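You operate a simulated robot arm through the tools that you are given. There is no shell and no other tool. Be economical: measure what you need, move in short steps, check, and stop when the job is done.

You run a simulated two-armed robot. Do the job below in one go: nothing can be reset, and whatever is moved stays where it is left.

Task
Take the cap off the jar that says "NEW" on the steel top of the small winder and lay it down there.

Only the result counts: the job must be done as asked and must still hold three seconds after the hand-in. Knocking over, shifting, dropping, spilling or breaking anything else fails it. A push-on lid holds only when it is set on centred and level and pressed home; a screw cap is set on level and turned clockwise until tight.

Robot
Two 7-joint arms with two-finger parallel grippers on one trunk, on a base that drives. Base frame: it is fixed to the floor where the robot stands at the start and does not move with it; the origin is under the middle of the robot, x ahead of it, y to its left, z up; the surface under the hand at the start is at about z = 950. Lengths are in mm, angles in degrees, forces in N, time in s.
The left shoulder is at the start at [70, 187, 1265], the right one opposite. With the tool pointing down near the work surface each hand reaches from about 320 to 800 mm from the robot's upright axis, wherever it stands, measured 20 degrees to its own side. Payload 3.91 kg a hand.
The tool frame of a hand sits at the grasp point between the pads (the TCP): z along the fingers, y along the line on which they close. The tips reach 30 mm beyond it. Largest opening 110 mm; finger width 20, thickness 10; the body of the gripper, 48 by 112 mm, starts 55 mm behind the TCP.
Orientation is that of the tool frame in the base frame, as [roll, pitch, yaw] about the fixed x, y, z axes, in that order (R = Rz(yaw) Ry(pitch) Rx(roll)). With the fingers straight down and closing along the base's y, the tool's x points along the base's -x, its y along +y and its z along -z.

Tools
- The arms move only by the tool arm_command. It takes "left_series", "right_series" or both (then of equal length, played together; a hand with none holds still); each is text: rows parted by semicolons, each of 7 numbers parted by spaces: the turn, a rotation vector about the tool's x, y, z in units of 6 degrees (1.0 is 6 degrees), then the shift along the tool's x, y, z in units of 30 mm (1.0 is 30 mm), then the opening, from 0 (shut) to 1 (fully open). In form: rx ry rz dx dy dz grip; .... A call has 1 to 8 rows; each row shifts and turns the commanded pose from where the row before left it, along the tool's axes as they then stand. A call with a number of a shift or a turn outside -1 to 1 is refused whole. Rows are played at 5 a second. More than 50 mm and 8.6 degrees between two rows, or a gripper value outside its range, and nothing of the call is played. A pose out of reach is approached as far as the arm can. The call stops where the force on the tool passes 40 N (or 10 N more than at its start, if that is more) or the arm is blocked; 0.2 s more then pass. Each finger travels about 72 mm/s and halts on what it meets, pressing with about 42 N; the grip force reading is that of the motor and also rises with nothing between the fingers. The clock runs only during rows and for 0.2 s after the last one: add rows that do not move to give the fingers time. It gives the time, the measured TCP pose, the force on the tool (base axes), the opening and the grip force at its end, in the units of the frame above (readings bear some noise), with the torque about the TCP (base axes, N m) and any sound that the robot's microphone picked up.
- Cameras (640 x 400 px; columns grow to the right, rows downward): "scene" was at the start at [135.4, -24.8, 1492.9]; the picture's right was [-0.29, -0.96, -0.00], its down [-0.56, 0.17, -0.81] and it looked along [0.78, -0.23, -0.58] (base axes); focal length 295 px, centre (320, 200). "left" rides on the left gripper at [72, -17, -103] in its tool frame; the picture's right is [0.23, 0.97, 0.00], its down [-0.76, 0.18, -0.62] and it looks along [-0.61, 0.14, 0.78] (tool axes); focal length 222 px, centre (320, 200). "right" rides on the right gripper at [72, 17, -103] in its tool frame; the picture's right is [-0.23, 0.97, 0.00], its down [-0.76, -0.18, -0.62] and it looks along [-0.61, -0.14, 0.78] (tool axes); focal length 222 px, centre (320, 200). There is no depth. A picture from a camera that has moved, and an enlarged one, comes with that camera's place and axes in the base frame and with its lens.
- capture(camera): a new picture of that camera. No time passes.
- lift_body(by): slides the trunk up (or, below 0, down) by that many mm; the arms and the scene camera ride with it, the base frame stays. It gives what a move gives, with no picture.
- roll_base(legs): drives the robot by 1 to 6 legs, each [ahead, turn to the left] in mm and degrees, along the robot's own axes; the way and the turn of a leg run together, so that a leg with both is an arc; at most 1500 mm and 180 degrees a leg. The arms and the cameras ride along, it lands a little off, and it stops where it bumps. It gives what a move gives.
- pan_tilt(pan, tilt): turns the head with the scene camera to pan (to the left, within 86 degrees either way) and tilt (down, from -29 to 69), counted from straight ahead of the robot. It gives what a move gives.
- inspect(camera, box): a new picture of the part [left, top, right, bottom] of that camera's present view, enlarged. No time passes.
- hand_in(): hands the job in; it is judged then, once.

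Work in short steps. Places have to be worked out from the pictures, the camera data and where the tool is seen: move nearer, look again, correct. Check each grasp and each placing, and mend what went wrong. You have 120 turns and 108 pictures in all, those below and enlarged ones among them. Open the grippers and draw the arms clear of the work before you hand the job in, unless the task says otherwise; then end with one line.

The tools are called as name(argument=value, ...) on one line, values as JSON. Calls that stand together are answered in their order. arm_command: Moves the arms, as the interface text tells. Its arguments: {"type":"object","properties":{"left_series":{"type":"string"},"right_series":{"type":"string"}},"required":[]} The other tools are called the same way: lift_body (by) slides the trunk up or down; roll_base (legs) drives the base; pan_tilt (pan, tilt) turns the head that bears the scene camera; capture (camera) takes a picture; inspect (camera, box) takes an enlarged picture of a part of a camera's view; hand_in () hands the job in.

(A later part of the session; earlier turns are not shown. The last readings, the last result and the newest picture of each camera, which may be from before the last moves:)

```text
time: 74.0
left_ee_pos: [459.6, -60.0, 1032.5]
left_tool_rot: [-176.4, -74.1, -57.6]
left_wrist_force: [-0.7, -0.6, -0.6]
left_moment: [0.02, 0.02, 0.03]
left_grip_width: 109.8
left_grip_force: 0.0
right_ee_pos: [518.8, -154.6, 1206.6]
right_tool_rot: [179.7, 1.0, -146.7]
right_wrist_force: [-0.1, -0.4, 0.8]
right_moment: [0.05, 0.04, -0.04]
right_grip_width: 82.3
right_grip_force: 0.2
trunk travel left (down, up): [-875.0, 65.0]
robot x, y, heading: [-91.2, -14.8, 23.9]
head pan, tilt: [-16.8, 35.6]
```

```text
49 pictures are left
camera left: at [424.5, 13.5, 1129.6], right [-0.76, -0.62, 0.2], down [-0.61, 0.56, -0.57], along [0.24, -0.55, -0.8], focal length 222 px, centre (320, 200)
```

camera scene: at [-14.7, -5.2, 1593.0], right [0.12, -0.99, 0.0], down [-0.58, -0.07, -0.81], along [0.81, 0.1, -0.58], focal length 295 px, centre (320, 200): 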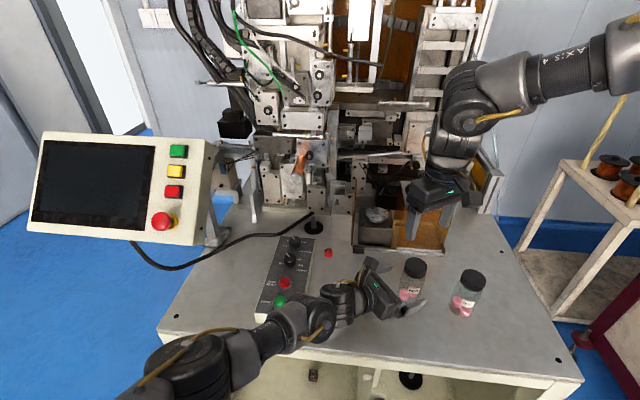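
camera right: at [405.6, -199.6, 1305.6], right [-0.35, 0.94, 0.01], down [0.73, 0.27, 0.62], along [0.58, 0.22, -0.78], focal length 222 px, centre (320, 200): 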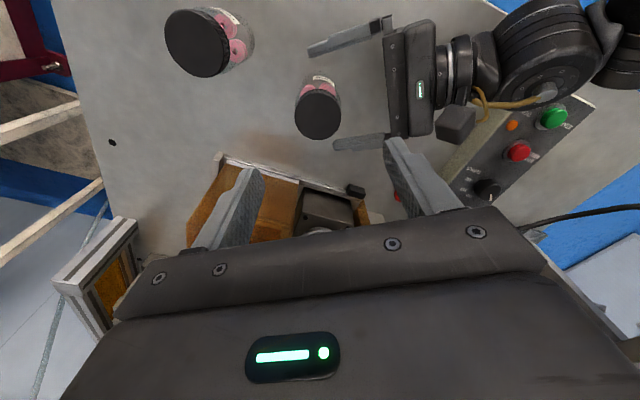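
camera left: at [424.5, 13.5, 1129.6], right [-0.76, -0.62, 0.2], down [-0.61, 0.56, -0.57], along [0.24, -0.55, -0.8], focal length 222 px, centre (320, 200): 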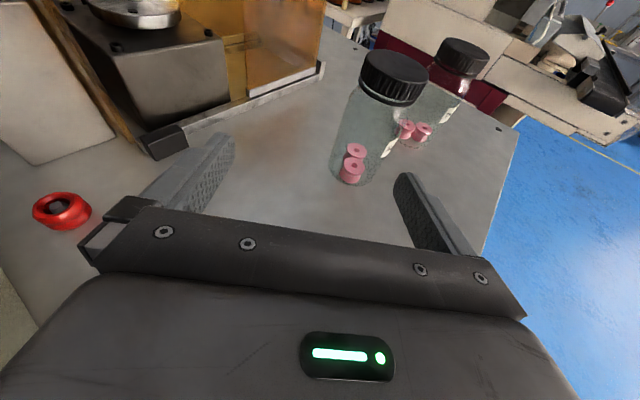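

Lateral offset is now +45 mm. I shift sideways first and move the right hand back above the jar, then re-read.

arm_command(left_series="0 0 0 0 0.5 0 1;0 0 0 0 0.5 0 1;0 0 0 0 0.5 0 1;0 0 0 0 0 0 1;0 0 0 0 0 0 1", right_series="0 0 0 0.5 0 0 0.75;0 0 0 0.5 0 0 0.75;0 0 0 0.4 0 0 0.75;0 0 0 0 0 0 0.75;0 0 0 0 0 0 0.75")

capture(camera="left")

capture(camera="scene")

```text
time: 75.2
left_ee_pos: [427.6, -85.2, 1029.5]
left_tool_rot: [-177.8, -74.1, -56.5]
left_wrist_force: [-1.5, -1.1, -0.1]
left_moment: [-0.01, 0.0, 0.0]
left_grip_width: 110.2
left_grip_force: 0.1
right_ee_pos: [490.1, -175.2, 1204.9]
right_tool_rot: [179.7, 0.5, -146.7]
right_wrist_force: [0.1, 0.2, -0.9]
right_moment: [0.01, -0.02, -0.01]
right_grip_width: 82.4
right_grip_force: 0.0
trunk travel left (down, up): [-875.0, 65.0]
robot x, y, heading: [-95.8, -11.6, 23.7]
head pan, tilt: [-16.8, 35.6]
```

```text
48 pictures are left
camera left: at [394.1, -10.3, 1126.5], right [-0.75, -0.62, 0.21], down [-0.61, 0.55, -0.56], along [0.24, -0.55, -0.8], focal length 222 px, centre (320, 200)
```

left: 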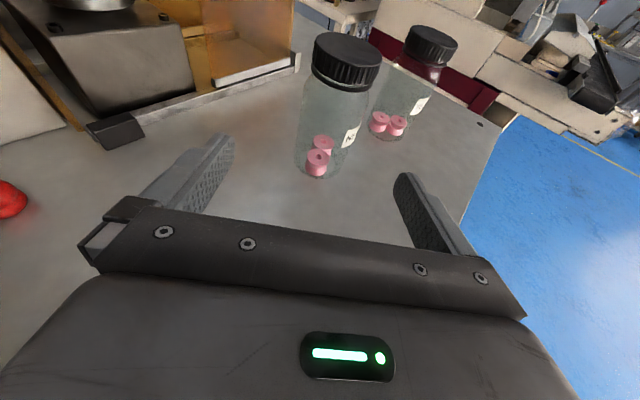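

```text
47 pictures are left
camera scene: at [39.3, 18.4, 1593.0], right [0.12, -0.99, 0.0], down [-0.58, -0.07, -0.81], along [0.81, 0.1, -0.58], focal length 295 px, centre (320, 200)
```

scene: 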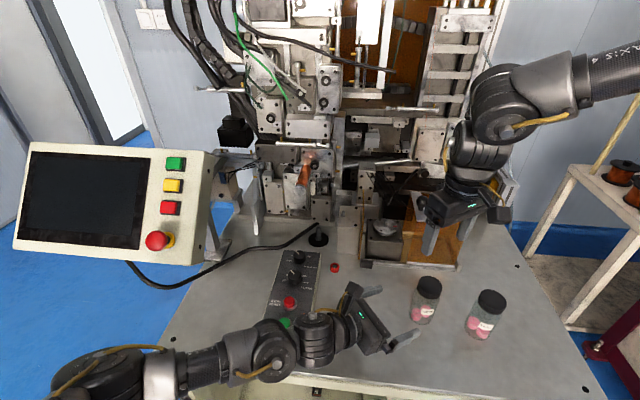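

Remaining: lateral +7, advance ~107 mm. I go 4 rows then close gently on the jar.

arm_command(left_series="0 0 0 -0.03 0.12 0.7 1;0 0 0 -0.03 0.12 0.7 1;0 0 0 -0.03 0 0.7 1;0 0 0 -0.03 0 0.7 1;0 0 0 0 0 0.7 1;0 0 0 0 0 0 1")

capture(camera="left")

```text
time: 76.8
left_ee_pos: [495.0, -129.2, 975.8]
left_tool_rot: [-175.3, -72.0, -56.0]
left_wrist_force: [0.2, 0.0, 0.0]
left_moment: [-0.02, 0.01, -0.06]
left_grip_width: 110.0
left_grip_force: 0.0
right_ee_pos: [491.0, -174.9, 1204.1]
right_tool_rot: [179.6, 0.5, -146.7]
right_wrist_force: [-0.1, 0.1, -0.3]
right_moment: [-0.01, -0.01, 0.01]
right_grip_width: 82.7
right_grip_force: 0.0
trunk travel left (down, up): [-875.0, 65.0]
robot x, y, heading: [-93.3, -7.6, 23.6]
head pan, tilt: [-16.8, 35.6]
stopped in row 6 (left hand): the arm was blocked; the commanded pose is now the measured one
```

```text
46 pictures are left
camera left: at [458.7, -61.3, 1076.2], right [-0.72, -0.66, 0.19], down [-0.64, 0.55, -0.54], along [0.25, -0.51, -0.82], focal length 222 px, centre (320, 200)
```

left: 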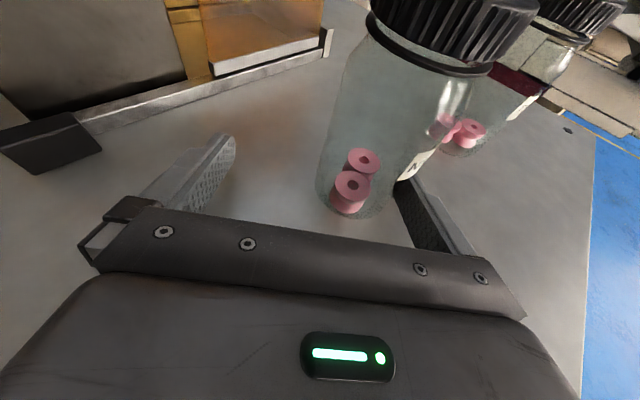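

The left arm got blocked, likely its wrist on the control panel. I look before moving.

capture(camera="scene")

inspect(camera="scene", box=[220, 240, 460, 390])

```text
45 pictures are left
camera scene: at [40.2, 17.6, 1592.9], right [0.12, -0.99, 0.0], down [-0.58, -0.07, -0.81], along [0.81, 0.1, -0.58], focal length 295 px, centre (320, 200)
```

scene: 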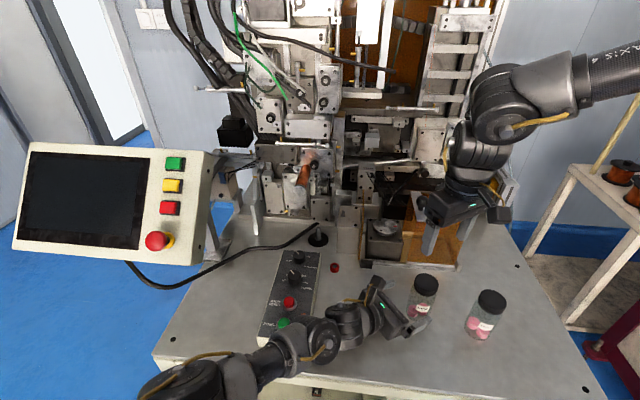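

```text
2.67 times, centred on (340, 315) of scene
camera zoom: at [40.2, 17.6, 1592.9], right [0.12, -0.99, 0.0], down [-0.58, -0.07, -0.81], along [0.81, 0.1, -0.58], focal length 787 px, centre (267, -107)
```

zoom: 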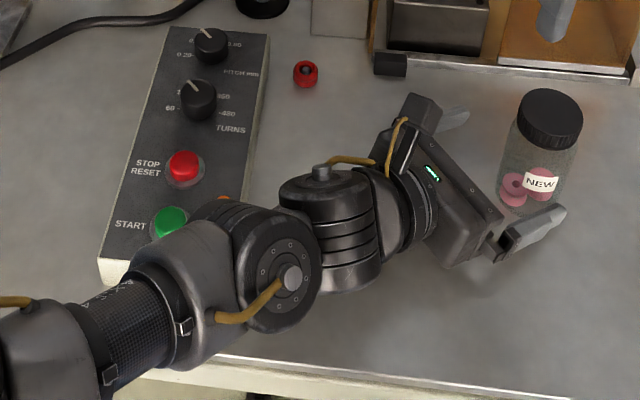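

The left forearm/wrist is riding too low over the panel and table edge. I back off, raise the trunk 60 mm, and steepen the left hand's tilt a little so the wrist stays higher.

arm_command(left_series="0 0 0 0.3 0 -0.8 1;0 0 0 0.3 0 -0.8 1;0 0 0 0.3 0 -0.8 1;0 0 0 0.3 0 -0.8 1;0 0 0 0 0 0 1")

lift_body(by=60)

arm_command(left_series="0 -0.5 0 0 0 0 1;0 -0.5 0 0 0 0 1;0 -0.5 0 0 0 0 1;0 -0.5 0 0 0 0 1;0 0 0 0 0 0 1;0 0 0 0 0 0 1")

capture(camera="left")

capture(camera="scene")

```text
time: 78.0
left_ee_pos: [440.7, -73.2, 1039.4]
left_tool_rot: [-176.1, -72.2, -55.7]
left_wrist_force: [0.0, -0.7, 0.2]
left_moment: [0.03, -0.02, 0.03]
left_grip_width: 109.9
left_grip_force: 0.1
right_ee_pos: [491.3, -175.6, 1203.7]
right_tool_rot: [179.6, 0.5, -146.5]
right_wrist_force: [-0.8, 0.2, 0.1]
right_moment: [0.0, 0.01, -0.01]
right_grip_width: 82.4
right_grip_force: 0.0
trunk travel left (down, up): [-875.0, 65.0]
robot x, y, heading: [-92.0, -16.4, 23.8]
head pan, tilt: [-16.8, 35.6]
```

```text
time: 79.0
left_ee_pos: [441.2, -72.7, 1100.0]
left_tool_rot: [-176.0, -72.1, -55.6]
left_wrist_force: [-0.6, -0.1, 0.1]
left_moment: [0.01, -0.01, 0.02]
left_grip_width: 110.4
left_grip_force: 0.1
right_ee_pos: [490.9, -174.7, 1263.9]
right_tool_rot: [179.7, 0.5, -146.7]
right_wrist_force: [0.8, 0.2, 0.5]
right_moment: [0.03, 0.03, 0.0]
right_grip_width: 82.6
right_grip_force: 0.1
trunk travel left (down, up): [-935.0, 5.0]
robot x, y, heading: [-93.0, -13.6, 23.6]
head pan, tilt: [-16.8, 35.6]
```

```text
time: 80.4
left_ee_pos: [440.9, -72.3, 1100.7]
left_tool_rot: [-177.5, -60.1, -54.1]
left_wrist_force: [0.7, 0.4, -0.4]
left_moment: [0.01, 0.0, 0.01]
left_grip_width: 110.2
left_grip_force: 0.1
right_ee_pos: [491.8, -174.8, 1264.6]
right_tool_rot: [179.7, 0.4, -146.5]
right_wrist_force: [-1.0, 0.1, 0.9]
right_moment: [0.02, 0.02, 0.02]
right_grip_width: 82.4
right_grip_force: 0.1
trunk travel left (down, up): [-935.0, 5.0]
robot x, y, heading: [-93.2, -11.5, 23.9]
head pan, tilt: [-16.8, 35.6]
```

```text
43 pictures are left
camera left: at [419.5, -21.6, 1214.1], right [-0.7, -0.69, 0.18], down [-0.7, 0.62, -0.35], along [0.14, -0.37, -0.92], focal length 222 px, centre (320, 200)
```

left: 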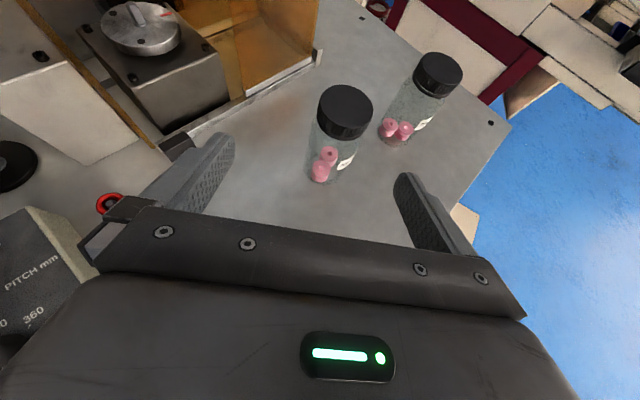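

```text
42 pictures are left
camera scene: at [40.1, 19.0, 1652.9], right [0.12, -0.99, 0.0], down [-0.58, -0.07, -0.81], along [0.81, 0.1, -0.58], focal length 295 px, centre (320, 200)
```

scene: 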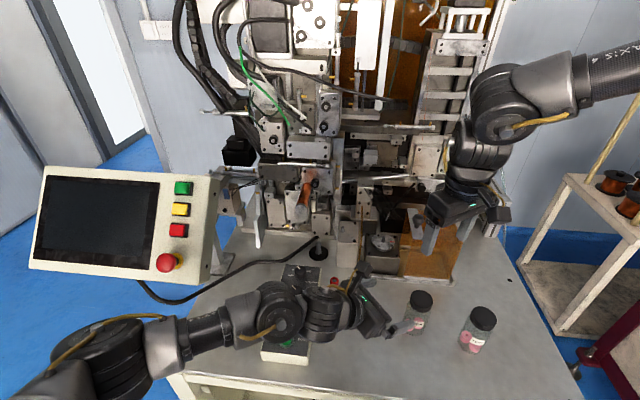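

I move to a closer staging pose with the steeper tilt and re-measure.

arm_command(left_series="0 0 0 -0.48 0.24 0.8 1;0 0 0 -0.48 0.24 0.8 1;0 0 0 -0.48 0.24 0.8 1;0 0 0 0 0 0 1")

capture(camera="left")

capture(camera="scene")

```text
time: 81.4
left_ee_pos: [451.9, -116.5, 1028.4]
left_tool_rot: [-177.5, -60.2, -54.2]
left_wrist_force: [0.6, 0.6, 0.6]
left_moment: [-0.01, 0.05, 0.02]
left_grip_width: 109.9
left_grip_force: 0.1
right_ee_pos: [489.7, -175.0, 1264.5]
right_tool_rot: [179.6, 0.5, -146.6]
right_wrist_force: [0.0, 0.2, 0.1]
right_moment: [-0.01, 0.0, 0.01]
right_grip_width: 82.5
right_grip_force: 0.0
trunk travel left (down, up): [-935.0, 5.0]
robot x, y, heading: [-97.6, -10.9, 23.6]
head pan, tilt: [-16.8, 35.6]
```

```text
41 pictures are left
camera left: at [429.4, -64.7, 1141.6], right [-0.7, -0.69, 0.18], down [-0.7, 0.62, -0.35], along [0.14, -0.37, -0.92], focal length 222 px, centre (320, 200)
```

left: 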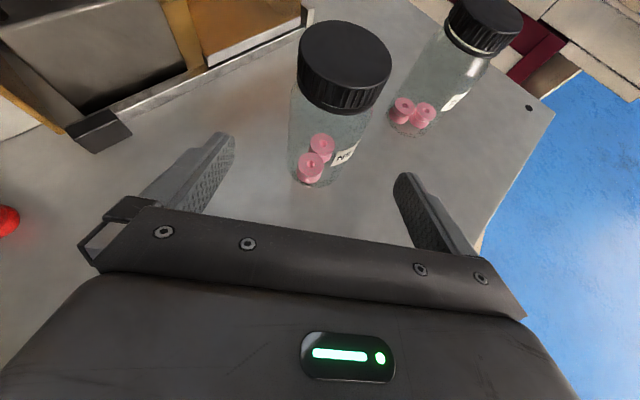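

```text
40 pictures are left
camera scene: at [40.1, 19.1, 1652.9], right [0.12, -0.99, 0.0], down [-0.58, -0.07, -0.81], along [0.81, 0.1, -0.58], focal length 295 px, centre (320, 200)
```

scene: 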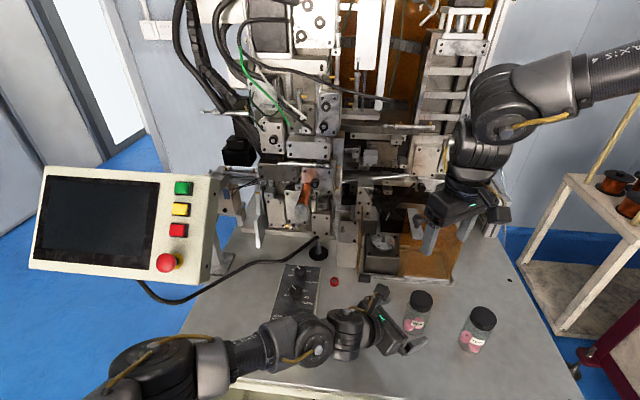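

The jar's lateral reading differs from the earlier position; I check it with the right camera from above.

capture(camera="right")

```text
39 pictures are left
camera right: at [419.8, -202.5, 1368.0], right [-0.35, 0.94, 0.01], down [0.73, 0.26, 0.63], along [0.59, 0.22, -0.78], focal length 222 px, centre (320, 200)
```

right: 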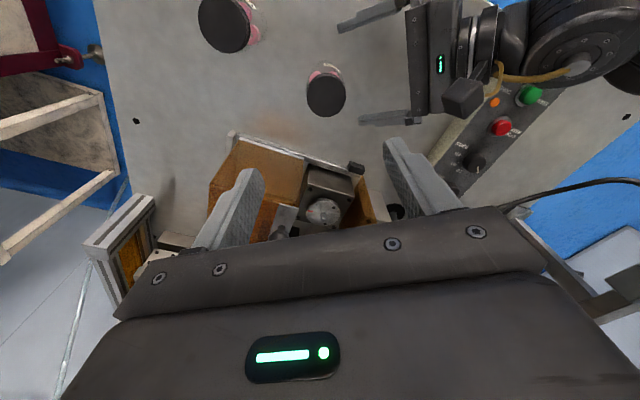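

The jar now stands near (483,-168), visually centred between the left fingers. I advance 70 mm along the axis.

arm_command(left_series="0 0 0 0 0.03 0.6 1;0 0 0 0 0 0.6 1;0 0 0 0 0 0.6 1;0 0 0 0 0 0.5 1;0 0 0 0 0 0 1")

capture(camera="left")

```text
time: 82.8
left_ee_pos: [485.8, -115.2, 993.1]
left_tool_rot: [-175.9, -59.3, -54.0]
left_wrist_force: [-0.2, 0.5, -0.6]
left_moment: [-0.02, -0.05, 0.0]
left_grip_width: 110.2
left_grip_force: 0.1
left hand out of reach, approached as far as the arm can: row 3, 4
right_ee_pos: [490.9, -174.2, 1264.1]
right_tool_rot: [179.7, 0.5, -146.7]
right_wrist_force: [-0.1, -0.1, 0.4]
right_moment: [-0.01, -0.01, -0.02]
right_grip_width: 82.4
right_grip_force: 0.1
trunk travel left (down, up): [-935.0, 5.0]
robot x, y, heading: [-93.5, -14.5, 23.9]
head pan, tilt: [-16.8, 35.6]
stopped in row 5 (left hand): the arm was blocked; the commanded pose is now the measured one
```

```text
38 pictures are left
camera left: at [462.5, -67.3, 1108.4], right [-0.68, -0.71, 0.16], down [-0.72, 0.61, -0.34], along [0.15, -0.35, -0.93], focal length 222 px, centre (320, 200)
```

left: 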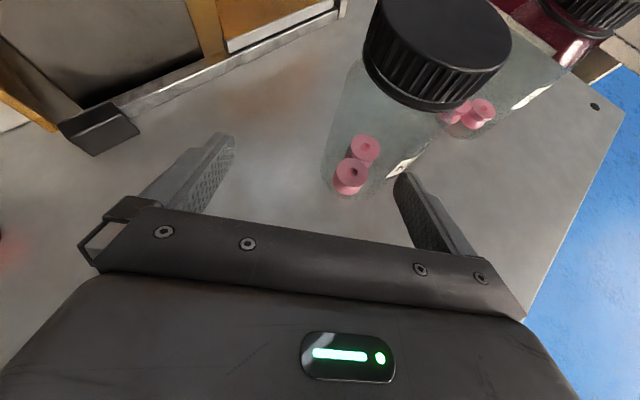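

Blocked again: now the jar is too far inward for the left arm. A compromise base pose (≈36 mm back, 5° right) fits both arms. I retreat the left hand straight back, then reposition base and trunk.

arm_command(left_series="0 0 0 0.3 0 -0.9 1;0 0 0 0.3 0 -0.9 1;0 0 0 0.3 0 -0.9 1;0 0 0 0.5 0 -0.9 1;0 0 0 0.5 0 -0.5 1;0 0 0 0.5 0 0 1;0 0 0 0 0 0 1")

roll_base(legs=[[-36, 0], [0, -5]])

lift_body(by=-50)

capture(camera="scene")

capture(camera="left")

```text
time: 84.4
left_ee_pos: [437.2, -69.8, 1119.6]
left_tool_rot: [-176.0, -59.4, -54.0]
left_wrist_force: [-0.8, 0.5, 0.4]
left_moment: [0.05, 0.04, 0.0]
left_grip_width: 110.1
left_grip_force: 0.1
right_ee_pos: [492.3, -175.8, 1264.7]
right_tool_rot: [179.6, 0.4, -146.7]
right_wrist_force: [-0.3, -0.2, -0.4]
right_moment: [-0.03, 0.01, 0.0]
right_grip_width: 82.5
right_grip_force: 0.3
trunk travel left (down, up): [-935.0, 5.0]
robot x, y, heading: [-92.8, -12.2, 23.9]
head pan, tilt: [-16.8, 35.6]
```

```text
time: 85.8
left_ee_pos: [398.3, -124.4, 1120.9]
left_tool_rot: [-176.4, -59.4, -58.7]
left_wrist_force: [0.1, 0.5, 0.5]
left_moment: [-0.05, 0.0, -0.02]
left_grip_width: 110.0
left_grip_force: 0.0
right_ee_pos: [441.8, -235.7, 1265.7]
right_tool_rot: [179.9, 0.3, -151.6]
right_wrist_force: [0.4, -0.2, 0.2]
right_moment: [-0.02, -0.02, 0.02]
right_grip_width: 82.3
right_grip_force: 0.0
trunk travel left (down, up): [-935.0, 5.0]
robot x, y, heading: [-128.8, -28.9, 18.6]
head pan, tilt: [-16.8, 35.6]
```

```text
time: 86.7
left_ee_pos: [397.3, -128.8, 1069.9]
left_tool_rot: [-175.9, -59.1, -59.1]
left_wrist_force: [0.0, 0.2, -1.2]
left_moment: [0.02, 0.0, -0.02]
left_grip_width: 110.0
left_grip_force: 0.0
right_ee_pos: [441.0, -241.3, 1215.0]
right_tool_rot: [179.5, 0.6, -151.5]
right_wrist_force: [0.1, 0.1, 0.1]
right_moment: [0.0, -0.03, -0.03]
right_grip_width: 82.1
right_grip_force: 0.0
trunk travel left (down, up): [-885.0, 55.0]
robot x, y, heading: [-127.3, -26.7, 18.5]
head pan, tilt: [-16.8, 35.6]
```

```text
37 pictures are left
camera scene: at [8.0, -9.6, 1603.0], right [0.03, -1.0, 0.0], down [-0.58, -0.02, -0.81], along [0.81, 0.03, -0.58], focal length 295 px, centre (320, 200)
```

scene: 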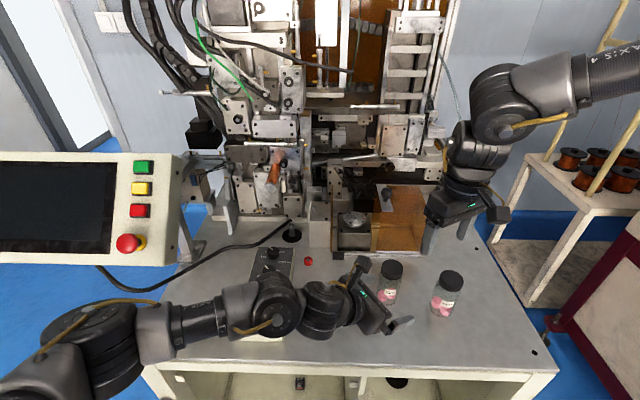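

```text
36 pictures are left
camera left: at [377.7, -80.2, 1184.3], right [-0.74, -0.65, 0.16], down [-0.66, 0.67, -0.34], along [0.12, -0.36, -0.93], focal length 222 px, centre (320, 200)
```

left: 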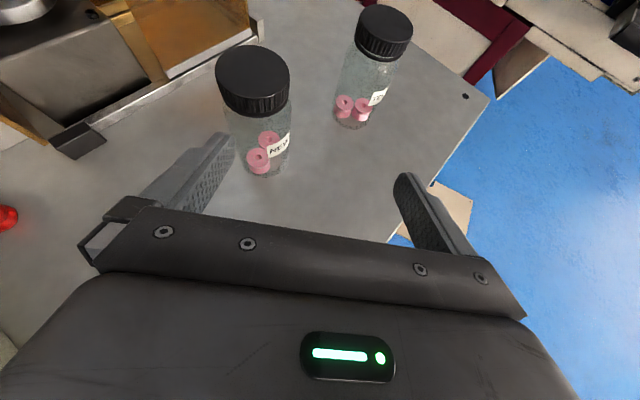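

Jar is at lateral -55 mm for the left hand. I shift it sideways, and at the same time test the right hand's reach over the jar.

arm_command(left_series="0 0 0 0 -0.6 -0.2 1;0 0 0 0 -0.6 -0.2 1;0 0 0 0 -0.6 0 1;0 0 0 0 0 0 1;0 0 0 0 0 0 1", right_series="0 0 0 -0.6 0.37 0 0.75;0 0 0 -0.6 0.37 0 0.75;0 0 0 -0.6 0.37 0 0.75;0 0 0 -0.6 0.37 0 0.75;0 0 0 0 0 0 0.75")

arm_command(right_series="0 0 0 0 0 1 0.75;0 0 0 0 0 1 0.75;0 0 0 0 0 1 0.75;0 0 0 0 0 0.5 0.75;0 0 0 0 0 0 0.75")

capture(camera="left")

capture(camera="right")

```text
time: 87.9
left_ee_pos: [436.9, -90.6, 1077.9]
left_tool_rot: [-175.9, -59.4, -59.0]
left_wrist_force: [-0.7, -0.4, 0.5]
left_moment: [-0.03, 0.0, 0.01]
left_grip_width: 110.3
left_grip_force: 0.1
right_ee_pos: [482.9, -167.9, 1215.1]
right_tool_rot: [179.7, 0.5, -151.7]
right_wrist_force: [-0.1, 0.0, 0.3]
right_moment: [-0.03, -0.02, 0.0]
right_grip_width: 82.6
right_grip_force: 0.1
trunk travel left (down, up): [-885.0, 55.0]
robot x, y, heading: [-129.6, -29.8, 18.7]
head pan, tilt: [-16.8, 35.6]
```

```text
time: 89.1
left_ee_pos: [436.6, -90.6, 1078.0]
left_tool_rot: [-176.0, -59.3, -59.0]
left_wrist_force: [0.3, 1.6, -1.6]
left_moment: [-0.02, 0.02, 0.01]
left_grip_width: 110.1
left_grip_force: 0.0
right_ee_pos: [484.3, -167.0, 1111.8]
right_tool_rot: [179.7, 0.5, -151.7]
right_wrist_force: [-0.6, 0.3, 0.1]
right_moment: [-0.01, 0.0, 0.02]
right_grip_width: 82.5
right_grip_force: 0.1
trunk travel left (down, up): [-885.0, 55.0]
robot x, y, heading: [-125.9, -30.9, 18.9]
head pan, tilt: [-16.8, 35.6]
```

```text
35 pictures are left
camera left: at [416.8, -40.6, 1192.5], right [-0.74, -0.65, 0.16], down [-0.66, 0.67, -0.34], along [0.12, -0.36, -0.93], focal length 222 px, centre (320, 200)
```

left: 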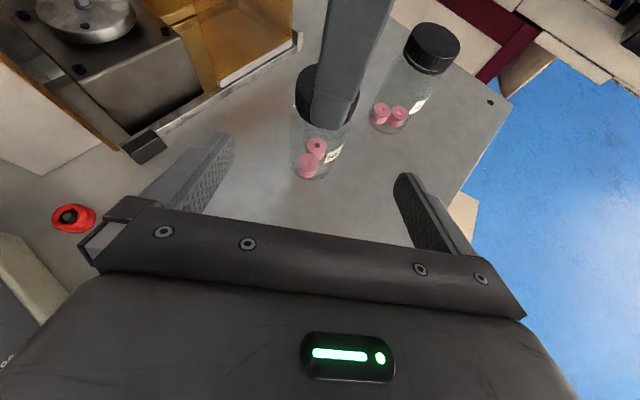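

```text
34 pictures are left
camera right: at [410.8, -188.2, 1214.3], right [-0.26, 0.96, 0.01], down [0.75, 0.2, 0.63], along [0.61, 0.17, -0.78], focal length 222 px, centre (320, 200)
```

right: 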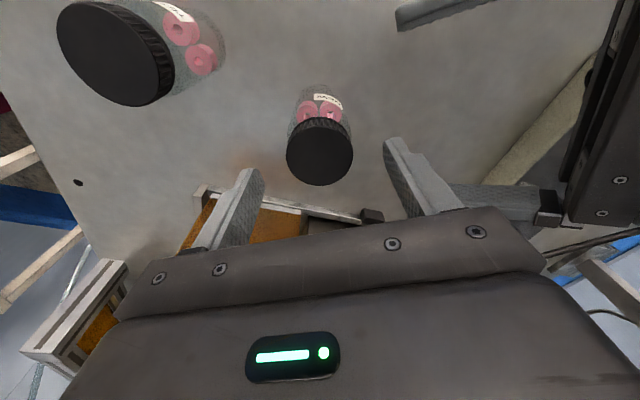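

Right reaches the cap well (cap centre ≈ (486,-166)). I raise it again for clearance, level the left hand a bit to ~20° tilt, and bring it down close behind the jar.

arm_command(right_series="0 0 0 0 0 -1 0.75;0 0 0 0 0 -1 0.75;0 0 0 0 0 -1 0.75;0 0 0 0 0 0 0.75;0 0 0 0 0 0 0.75;0 0 0 0 0 0 0.75;0 0 0 0 0 0 0.75;0 0 0 0 0 0 0.75", left_series="0 0.8 0 0 0 0 1;0 0.8 0 0 0 0 1;0 0 0 -0.39 -0.03 0.5 1;0 0 0 -0.39 -0.03 0.5 1;0 0 0 -0.39 -0.03 0.5 1;0 0 0 -0.39 -0.03 0.5 1;0 0 0 0 0 0 1;0 0 0 0 0 0 1")

capture(camera="left")

capture(camera="scene")

```text
time: 90.9
left_ee_pos: [463.7, -119.4, 1012.0]
left_tool_rot: [-174.3, -68.9, -60.8]
left_wrist_force: [0.7, 0.0, -0.1]
left_moment: [0.01, -0.03, 0.01]
left_grip_width: 109.8
left_grip_force: 0.1
right_ee_pos: [482.7, -166.1, 1202.7]
right_tool_rot: [179.7, 0.5, -151.6]
right_wrist_force: [1.2, 0.4, 0.1]
right_moment: [0.01, -0.01, 0.0]
right_grip_width: 82.4
right_grip_force: 0.0
trunk travel left (down, up): [-885.0, 55.0]
robot x, y, heading: [-129.8, -30.9, 18.9]
head pan, tilt: [-16.8, 35.6]
```

```text
33 pictures are left
camera left: at [433.8, -53.5, 1116.5], right [-0.76, -0.62, 0.18], down [-0.62, 0.61, -0.49], along [0.2, -0.48, -0.85], focal length 222 px, centre (320, 200)
```

left: 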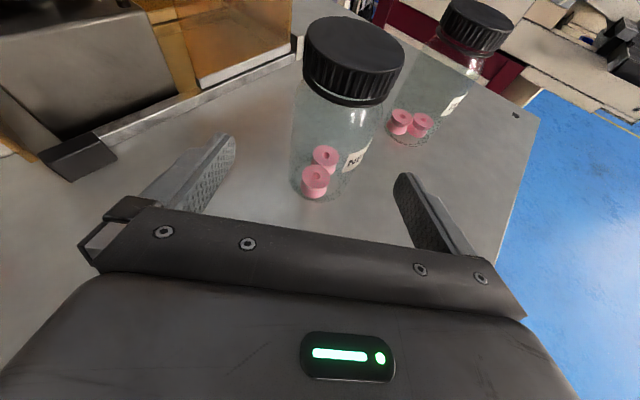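

```text
32 pictures are left
camera scene: at [8.3, -7.4, 1602.9], right [0.04, -1.0, 0.0], down [-0.58, -0.02, -0.81], along [0.81, 0.03, -0.58], focal length 295 px, centre (320, 200)
```

scene: 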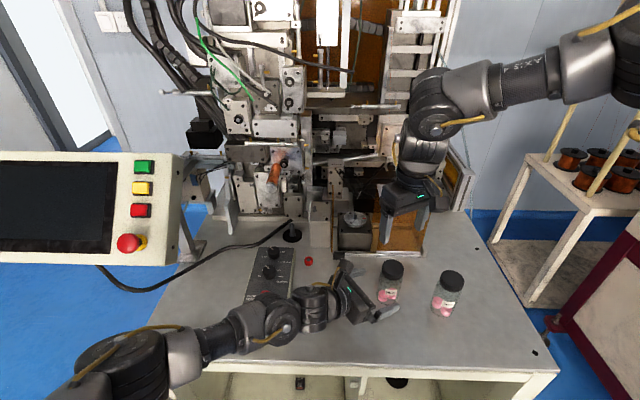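

Nicely lined up. I advance the last 54 mm and close gently.

arm_command(left_series="0 0 0 0.05 0.03 0.6 1;0 0 0 0.05 0.03 0.6 1;0 0 0 0.05 0 0.6 1;0 0 0 0 0 0 0.75;0 0 0 0 0 0 0.65;0 0 0 0 0 0 0.6;0 0 0 0 0 0 0.5;0 0 0 0 0 0 0.45")

capture(camera="left")

capture(camera="right")

```text
time: 92.7
left_ee_pos: [491.0, -164.3, 996.7]
left_tool_rot: [-174.3, -68.8, -60.8]
left_wrist_force: [0.2, 0.1, 1.2]
left_moment: [-0.01, 0.0, -0.03]
left_grip_width: 54.4
left_grip_force: 41.7
right_ee_pos: [483.4, -166.8, 1201.8]
right_tool_rot: [179.7, 0.5, -151.6]
right_wrist_force: [-0.3, -1.1, -0.4]
right_moment: [0.0, 0.0, 0.01]
right_grip_width: 82.2
right_grip_force: 0.1
trunk travel left (down, up): [-885.0, 55.0]
robot x, y, heading: [-127.2, -27.8, 18.9]
head pan, tilt: [-16.8, 35.6]
```

```text
31 pictures are left
camera left: at [462.2, -97.9, 1102.0], right [-0.76, -0.62, 0.18], down [-0.62, 0.61, -0.49], along [0.2, -0.48, -0.85], focal length 222 px, centre (320, 200)
```

left: 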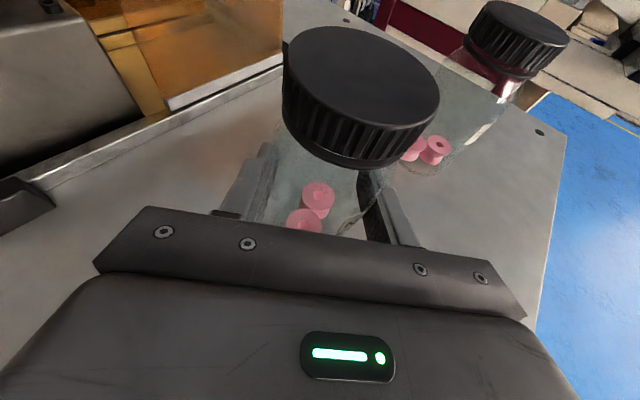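

```text
30 pictures are left
camera right: at [409.6, -188.1, 1305.3], right [-0.26, 0.96, 0.01], down [0.75, 0.2, 0.63], along [0.6, 0.17, -0.78], focal length 222 px, centre (320, 200)
```

right: 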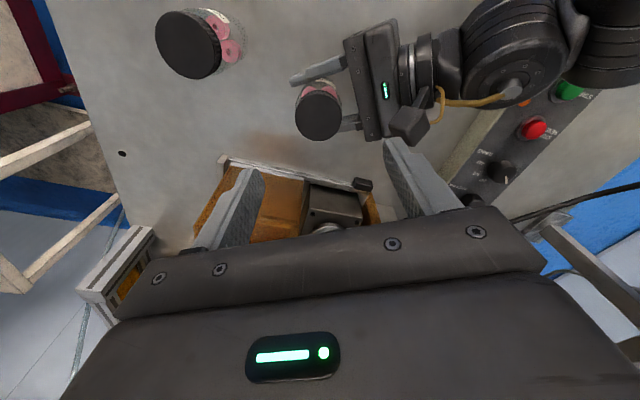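

The jar is held upright and the right hand is over the cap. To keep my fingers off the left camera housing I rotate the right hand ~40° ccw, narrow the opening slightly, and descend in part.

arm_command(right_series="0 0 -1 0 0 0 0.7;0 0 -1 0 0 0 0.7;0 0 -1 0 0 0 0.7;0 0 -1 0 0 0 0.7;0 0 -1 0 0 0 0.7;0 0 -1 0 0 1 0.7;0 0 -0.5 0 0 1 0.7;0 0 0 0 0 0.8 0.7")

capture(camera="right")

inspect(camera="scene", box=[310, 210, 470, 310])

```text
time: 94.5
left_ee_pos: [491.1, -162.0, 998.1]
left_tool_rot: [-174.3, -68.7, -60.8]
left_wrist_force: [0.4, -0.4, 0.9]
left_moment: [-0.05, 0.04, -0.01]
left_grip_width: 54.3
left_grip_force: 42.2
right_ee_pos: [485.0, -164.2, 1117.0]
right_tool_rot: [-180.0, 0.6, -112.5]
right_wrist_force: [0.4, 0.1, 0.0]
right_moment: [-0.02, 0.01, -0.03]
right_grip_width: 77.0
right_grip_force: 0.0
trunk travel left (down, up): [-885.0, 55.0]
robot x, y, heading: [-126.4, -27.8, 18.5]
head pan, tilt: [-16.8, 35.6]
```

```text
29 pictures are left
camera right: at [438.5, -227.3, 1220.3], right [-0.81, 0.58, 0.0], down [0.45, 0.63, 0.63], along [0.37, 0.51, -0.78], focal length 222 px, centre (320, 200)
```

right: 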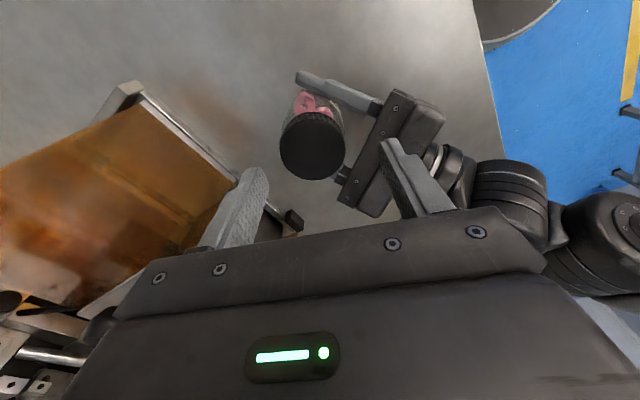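

```text
4.00 times, centred on (390, 260) of scene
camera zoom: at [8.8, -7.9, 1603.0], right [0.03, -1.0, 0.0], down [-0.58, -0.02, -0.81], along [0.81, 0.03, -0.58], focal length 1180 px, centre (40, -40)
```

zoom: 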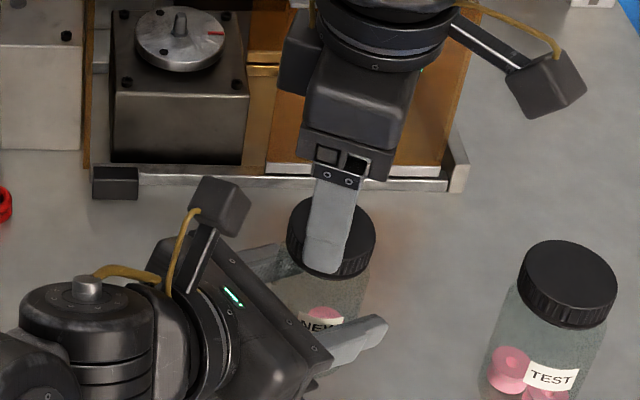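

Small correction (tool y -5, x +2.6), then descend to the cap skirt at z≈1079.

arm_command(right_series="0 0 0 0.08 -0.15 0 0.7;0 0 0 0 0 0.7 0.7;0 0 0 0 0 0.57 0.7;0 0 0 0 0 0 0.7")

capture(camera="right")

inspect(camera="left", box=[240, 0, 480, 150])

```text
time: 95.5
left_ee_pos: [491.7, -164.1, 997.5]
left_tool_rot: [-174.4, -68.9, -60.8]
left_wrist_force: [1.2, -0.4, 1.0]
left_moment: [-0.03, 0.04, 0.02]
left_grip_width: 53.9
left_grip_force: 41.5
right_ee_pos: [485.7, -170.7, 1079.6]
right_tool_rot: [-179.9, 0.6, -112.6]
right_wrist_force: [-0.1, 0.4, -0.4]
right_moment: [0.0, 0.0, 0.02]
right_grip_width: 76.9
right_grip_force: 0.0
trunk travel left (down, up): [-885.0, 55.0]
robot x, y, heading: [-127.8, -28.7, 19.1]
head pan, tilt: [-16.8, 35.6]
```

```text
27 pictures are left
camera right: at [441.1, -233.2, 1181.9], right [-0.81, 0.58, 0.0], down [0.45, 0.63, 0.63], along [0.37, 0.51, -0.78], focal length 222 px, centre (320, 200)
```

right: 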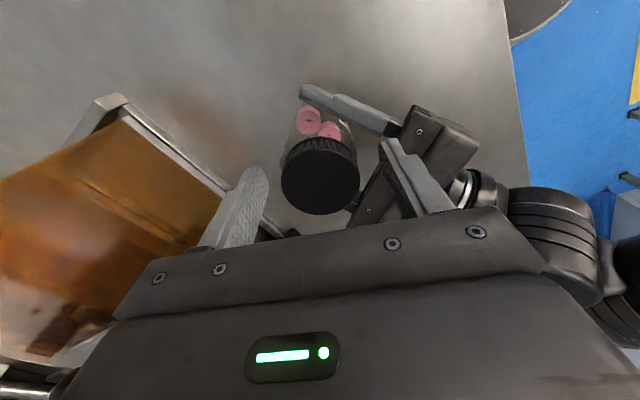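

```text
2.67 times, centred on (360, 75) of left
camera zoom: at [462.2, -98.0, 1102.1], right [-0.76, -0.62, 0.18], down [-0.62, 0.61, -0.49], along [0.2, -0.48, -0.85], focal length 592 px, centre (213, 533)
```

zoom: 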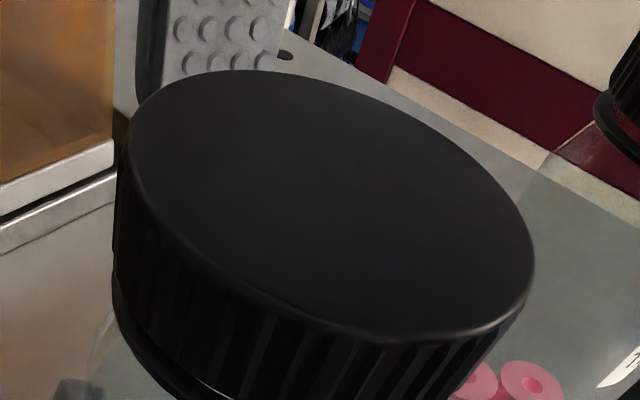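

Aligned within ~1.5 mm. Close on the cap.

arm_command(right_series="0 0 0 0 0 0 0.5;0 0 0 0 0 0 0.4;0 0 0 0 0 0 0.3;0 0 0 0 0 0 0.2;0 0 0 0 0 0 0.2")

arm_command(right_series="0 0 -0.5 0 0 0 0.2;0 0 -0.5 0 0 0 0.2;0 0 -0.5 0 0 0 0.2;0 0 -0.5 0 0 0 0.2;0 0 0 0 0 0 0.2")

inspect(camera="left", box=[240, 0, 480, 230])

```text
time: 96.7
left_ee_pos: [489.4, -163.0, 996.8]
left_tool_rot: [-174.2, -68.8, -60.8]
left_wrist_force: [-9.8, 5.2, 4.3]
left_moment: [-0.4, -0.6, 0.03]
left_grip_width: 54.0
left_grip_force: 41.5
right_ee_pos: [487.2, -171.7, 1079.2]
right_tool_rot: [-179.8, 0.6, -112.6]
right_wrist_force: [11.1, -5.6, -0.9]
right_moment: [-0.18, -0.25, -0.1]
right_grip_width: 46.6
right_grip_force: 42.3
trunk travel left (down, up): [-885.0, 55.0]
robot x, y, heading: [-125.6, -25.4, 18.9]
head pan, tilt: [-16.8, 35.6]
```

```text
time: 97.9
left_ee_pos: [490.8, -162.6, 997.3]
left_tool_rot: [-174.3, -68.8, -60.9]
left_wrist_force: [-13.2, 9.2, 3.7]
left_moment: [-0.41, -0.48, 0.12]
left_grip_width: 53.6
left_grip_force: 42.7
right_ee_pos: [486.7, -170.7, 1079.1]
right_tool_rot: [-179.7, 0.6, -100.6]
right_wrist_force: [12.6, -12.0, 3.0]
right_moment: [-0.77, -0.5, -0.23]
right_grip_width: 46.9
right_grip_force: 41.8
trunk travel left (down, up): [-885.0, 55.0]
robot x, y, heading: [-126.0, -29.1, 19.0]
head pan, tilt: [-16.8, 35.6]
```

```text
1.74 times, centred on (360, 115) of left
camera zoom: at [461.8, -97.9, 1102.0], right [-0.76, -0.62, 0.18], down [-0.62, 0.61, -0.49], along [0.2, -0.48, -0.85], focal length 386 px, centre (250, 348)
```

zoom: 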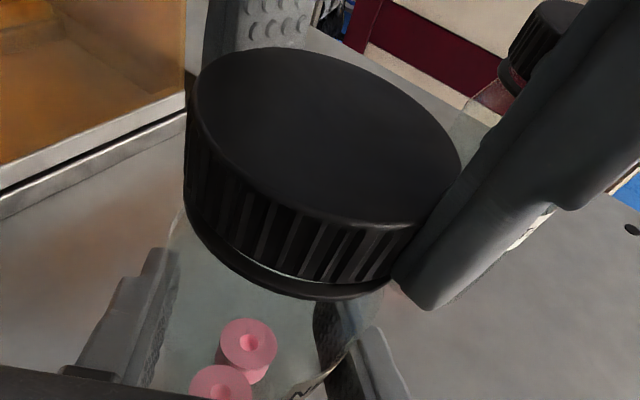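

The cap is turning against the held jar (torque 0.23 Nm). I relieve the ~14 N side load by ~1 mm and continue turning ccw.

arm_command(right_series="0 0 -0.5 0.02 -0.03 0 0.2;0 0 -0.5 0 0 0 0.2;0 0 -0.5 0 0 0 0.2;0 0 -0.5 0 0 0 0.2;0 0 -0.5 0 0 0 0.2;0 0 -0.5 0 0 0 0.2;0 0 -0.5 0 0 0 0.2;0 0 -0.5 0 0 0 0.2")

inspect(camera="left", box=[240, 0, 480, 230])

```text
time: 99.7
left_ee_pos: [489.7, -163.3, 998.0]
left_tool_rot: [-174.3, -68.8, -60.9]
left_wrist_force: [-18.0, 10.9, 2.6]
left_moment: [-0.24, -0.9, 0.11]
left_grip_width: 53.4
left_grip_force: 41.4
right_ee_pos: [488.7, -170.9, 1079.8]
right_tool_rot: [-179.4, 0.4, -76.7]
right_wrist_force: [20.0, -12.5, 3.0]
right_moment: [-0.84, -0.68, -0.21]
right_grip_width: 46.5
right_grip_force: 42.2
trunk travel left (down, up): [-885.0, 55.0]
robot x, y, heading: [-124.8, -28.4, 19.0]
head pan, tilt: [-16.8, 35.6]
```

```text
1.74 times, centred on (360, 115) of left
camera zoom: at [461.6, -98.1, 1102.1], right [-0.76, -0.62, 0.18], down [-0.62, 0.61, -0.49], along [0.2, -0.48, -0.85], focal length 386 px, centre (250, 348)
```

zoom: 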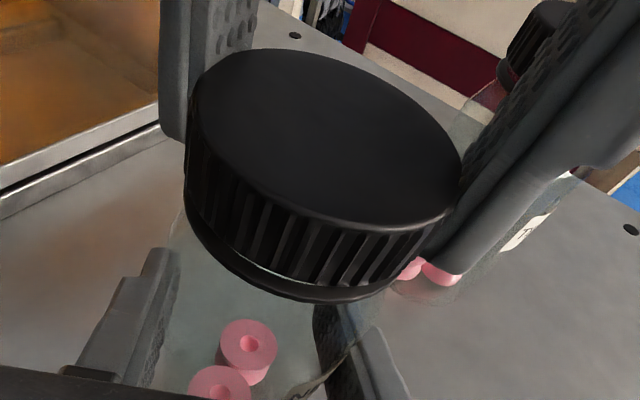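

Torque is steady and the jar doesn't turn. I shift another ~2 mm to relieve the side load and keep turning, rising slightly.

arm_command(right_series="0 0 0 0.04 -0.04 0 0.2;0 0 -0.8 0 0 -0.01 0.2;0 0 -0.8 0 0 0 0.2;0 0 -0.8 0 0 -0.01 0.2;0 0 -0.8 0 0 0 0.2;0 0 -0.8 0 0 -0.01 0.2;0 0 -0.8 0 0 0 0.2;0 0 -0.8 0 0 0 0.2")

inspect(camera="left", box=[240, 0, 480, 230])

```text
time: 101.5
left_ee_pos: [490.1, -165.8, 998.2]
left_tool_rot: [-174.5, -69.0, -60.8]
left_wrist_force: [-25.0, -3.9, 0.7]
left_moment: [0.8, -0.85, 0.04]
left_grip_width: 53.6
left_grip_force: 42.2
right_ee_pos: [491.3, -171.5, 1079.4]
right_tool_rot: [-179.1, 0.1, -42.9]
right_wrist_force: [25.5, 4.7, 3.1]
right_moment: [-0.38, -1.13, -0.2]
right_grip_width: 46.7
right_grip_force: 41.8
trunk travel left (down, up): [-885.0, 55.0]
robot x, y, heading: [-130.2, -25.3, 18.9]
head pan, tilt: [-16.8, 35.6]
```

```text
1.74 times, centred on (360, 115) of left
camera zoom: at [461.1, -99.2, 1102.1], right [-0.76, -0.62, 0.18], down [-0.61, 0.62, -0.49], along [0.2, -0.49, -0.85], focal length 386 px, centre (250, 348)
```

zoom: 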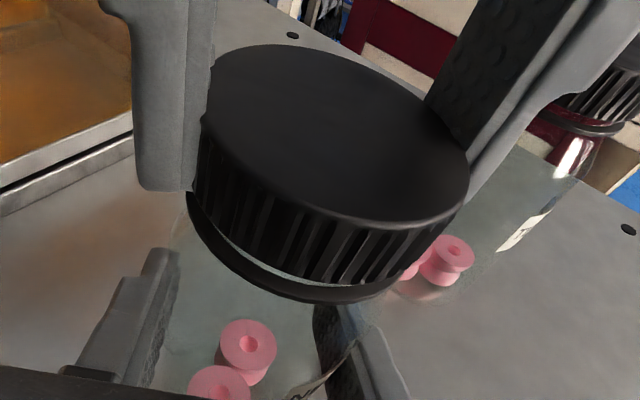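

The cap is lifting (a gap shows). I relieve the load and continue, compensating a ~2.5 mm rotation-centre offset and rising a little.

arm_command(right_series="0 0 0 0.05 -0.05 -0.01 0.2;0 0 -0.9 0 -0.008 -0.01 0.2;0 0 -0.9 0 -0.008 -0.01 0.2;0 0 -0.9 0 -0.008 0 0.2;0 0 -0.9 0 -0.008 -0.01 0.2;0 0 -0.9 0 -0.008 0 0.2;0 0 -0.9 0 -0.008 -0.01 0.2;0 0 -0.9 0 -0.008 0 0.2")

inspect(camera="left", box=[240, 0, 480, 230])

```text
time: 103.3
left_ee_pos: [491.2, -164.7, 998.0]
left_tool_rot: [-174.5, -68.9, -61.0]
left_wrist_force: [-20.9, -20.2, -0.7]
left_moment: [1.43, -0.5, 0.08]
left_grip_width: 53.7
left_grip_force: 42.7
right_ee_pos: [492.5, -169.5, 1080.8]
right_tool_rot: [-179.1, -0.5, -5.1]
right_wrist_force: [20.9, 19.4, -0.2]
right_moment: [0.24, -1.19, -0.2]
right_grip_width: 46.8
right_grip_force: 41.7
trunk travel left (down, up): [-885.0, 55.0]
robot x, y, heading: [-125.6, -23.6, 18.8]
head pan, tilt: [-16.8, 35.6]
```

```text
1.74 times, centred on (360, 115) of left
camera zoom: at [461.4, -99.7, 1102.2], right [-0.76, -0.62, 0.18], down [-0.61, 0.62, -0.49], along [0.2, -0.49, -0.85], focal length 386 px, centre (250, 348)
```

zoom: 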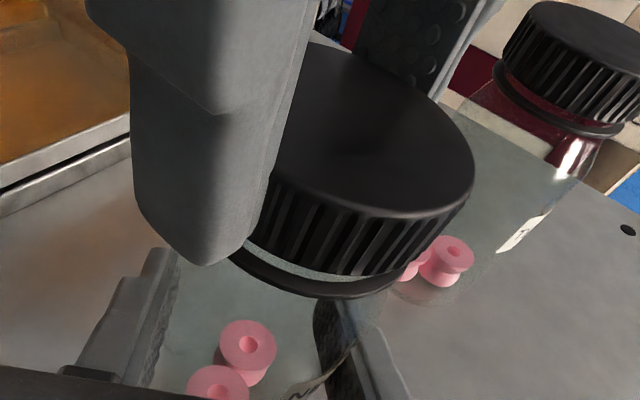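

Gap is growing. The side load rotates with the hand, so I recentre ~4 mm along it and compensate while turning on.

arm_command(right_series="0 0 0 0.088 -0.098 0 0.2;0 0 -0.9 -0.009 -0.008 -0.004 0.2;0 0 -0.9 -0.009 -0.008 -0.004 0.2;0 0 -0.9 -0.009 -0.008 -0.004 0.2;0 0 -0.9 -0.009 -0.008 -0.004 0.2;0 0 -0.9 -0.009 -0.008 -0.004 0.2;0 0 -0.9 -0.009 -0.008 -0.004 0.2;0 0 -0.9 -0.009 -0.008 -0.004 0.2")

inspect(camera="left", box=[240, 0, 480, 230])

```text
time: 105.1
left_ee_pos: [490.1, -166.4, 998.1]
left_tool_rot: [-174.6, -69.0, -61.0]
left_wrist_force: [-15.8, -20.6, 9.9]
left_moment: [1.25, -0.14, 0.03]
left_grip_width: 53.8
left_grip_force: 41.8
right_ee_pos: [492.2, -167.1, 1083.5]
right_tool_rot: [-179.6, -0.8, 32.8]
right_wrist_force: [15.4, 20.3, -11.1]
right_moment: [0.46, -1.17, -0.07]
right_grip_width: 46.8
right_grip_force: 42.1
right hand out of reach, approached as far as the arm can: row 1
trunk travel left (down, up): [-885.0, 55.0]
robot x, y, heading: [-129.0, -26.4, 18.8]
head pan, tilt: [-16.8, 35.6]
```

```text
1.74 times, centred on (360, 115) of left
camera zoom: at [461.2, -100.4, 1102.9], right [-0.76, -0.62, 0.18], down [-0.61, 0.62, -0.49], along [0.2, -0.49, -0.85], focal length 386 px, centre (250, 348)
```

zoom: 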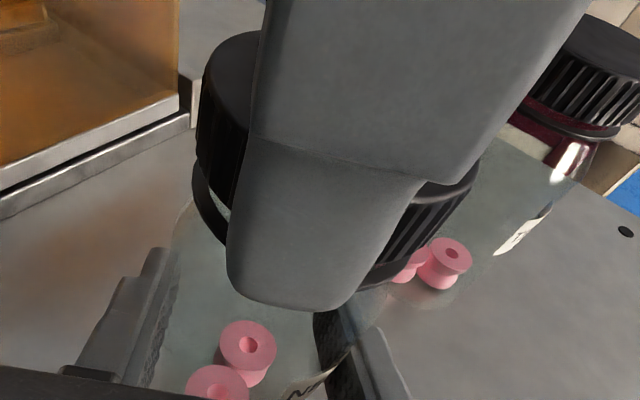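

145° turned so far; the pull is 11 N upward. I lower slightly and keep turning.

arm_command(right_series="0 0 -0.9 0 0 0.03 0.2;0 0 -0.9 -0.009 -0.008 0 0.2;0 0 -0.9 -0.009 -0.008 0 0.2;0 0 -0.9 -0.009 -0.008 0 0.2;0 0 -0.9 -0.009 -0.008 -0.004 0.2;0 0 -0.9 -0.009 -0.008 -0.004 0.2;0 0 -0.9 -0.009 -0.008 -0.004 0.2;0 0 -0.9 -0.009 -0.008 -0.004 0.2")

inspect(camera="scene", box=[340, 230, 440, 310])

```text
time: 106.9
left_ee_pos: [491.5, -166.3, 997.7]
left_tool_rot: [-174.6, -68.9, -60.8]
left_wrist_force: [-14.0, -26.1, -0.6]
left_moment: [1.24, -0.18, 0.02]
left_grip_width: 53.5
left_grip_force: 41.8
right_ee_pos: [489.6, -167.4, 1082.5]
right_tool_rot: [179.8, -1.0, 76.1]
right_wrist_force: [13.6, 26.4, -1.2]
right_moment: [0.91, -1.08, -0.01]
right_grip_width: 46.7
right_grip_force: 42.0
trunk travel left (down, up): [-885.0, 55.0]
robot x, y, heading: [-123.7, -26.7, 18.9]
head pan, tilt: [-16.8, 35.6]
```

```text
5.00 times, centred on (390, 270) of scene
camera zoom: at [8.8, -7.9, 1602.9], right [0.03, -1.0, 0.0], down [-0.58, -0.02, -0.81], along [0.81, 0.03, -0.58], focal length 1475 px, centre (-30, -150)
```

zoom: 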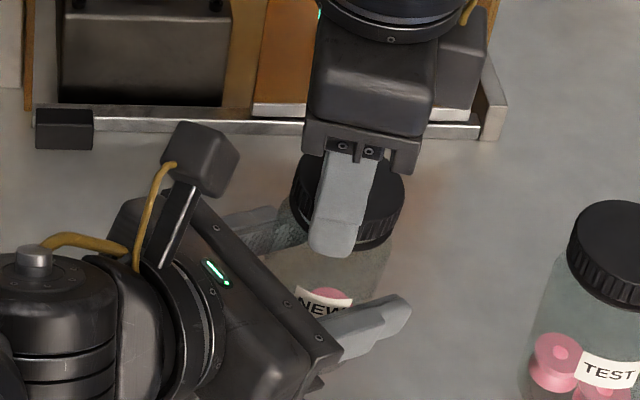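

Torque is near zero after ~190°. I relieve the side load and continue another 45° with a slight upward bias.

arm_command(right_series="0 0 0 0.1 0.03 0 0.2;0 0 -0.9 0 0 -0.01 0.2;0 0 -0.9 0 0 -0.01 0.2;0 0 -0.9 0 0 -0.01 0.2;0 0 -0.9 0 0 -0.01 0.2;0 0 -0.9 0 0 -0.01 0.2;0 0 -0.9 0 0 -0.01 0.2;0 0 -0.9 0 0 -0.01 0.2")

```text
time: 108.7
left_ee_pos: [492.4, -163.3, 998.1]
left_tool_rot: [-174.4, -68.7, -60.5]
left_wrist_force: [0.0, -15.9, 0.1]
left_moment: [1.03, 0.07, 0.18]
left_grip_width: 53.9
left_grip_force: 42.0
right_ee_pos: [490.5, -166.9, 1085.6]
right_tool_rot: [179.7, -0.4, 113.6]
right_wrist_force: [-0.6, 15.9, -1.8]
right_moment: [0.3, 0.02, -0.17]
right_grip_width: 47.3
right_grip_force: 42.2
trunk travel left (down, up): [-885.0, 55.0]
robot x, y, heading: [-127.0, -25.1, 18.6]
head pan, tilt: [-16.8, 35.6]
```

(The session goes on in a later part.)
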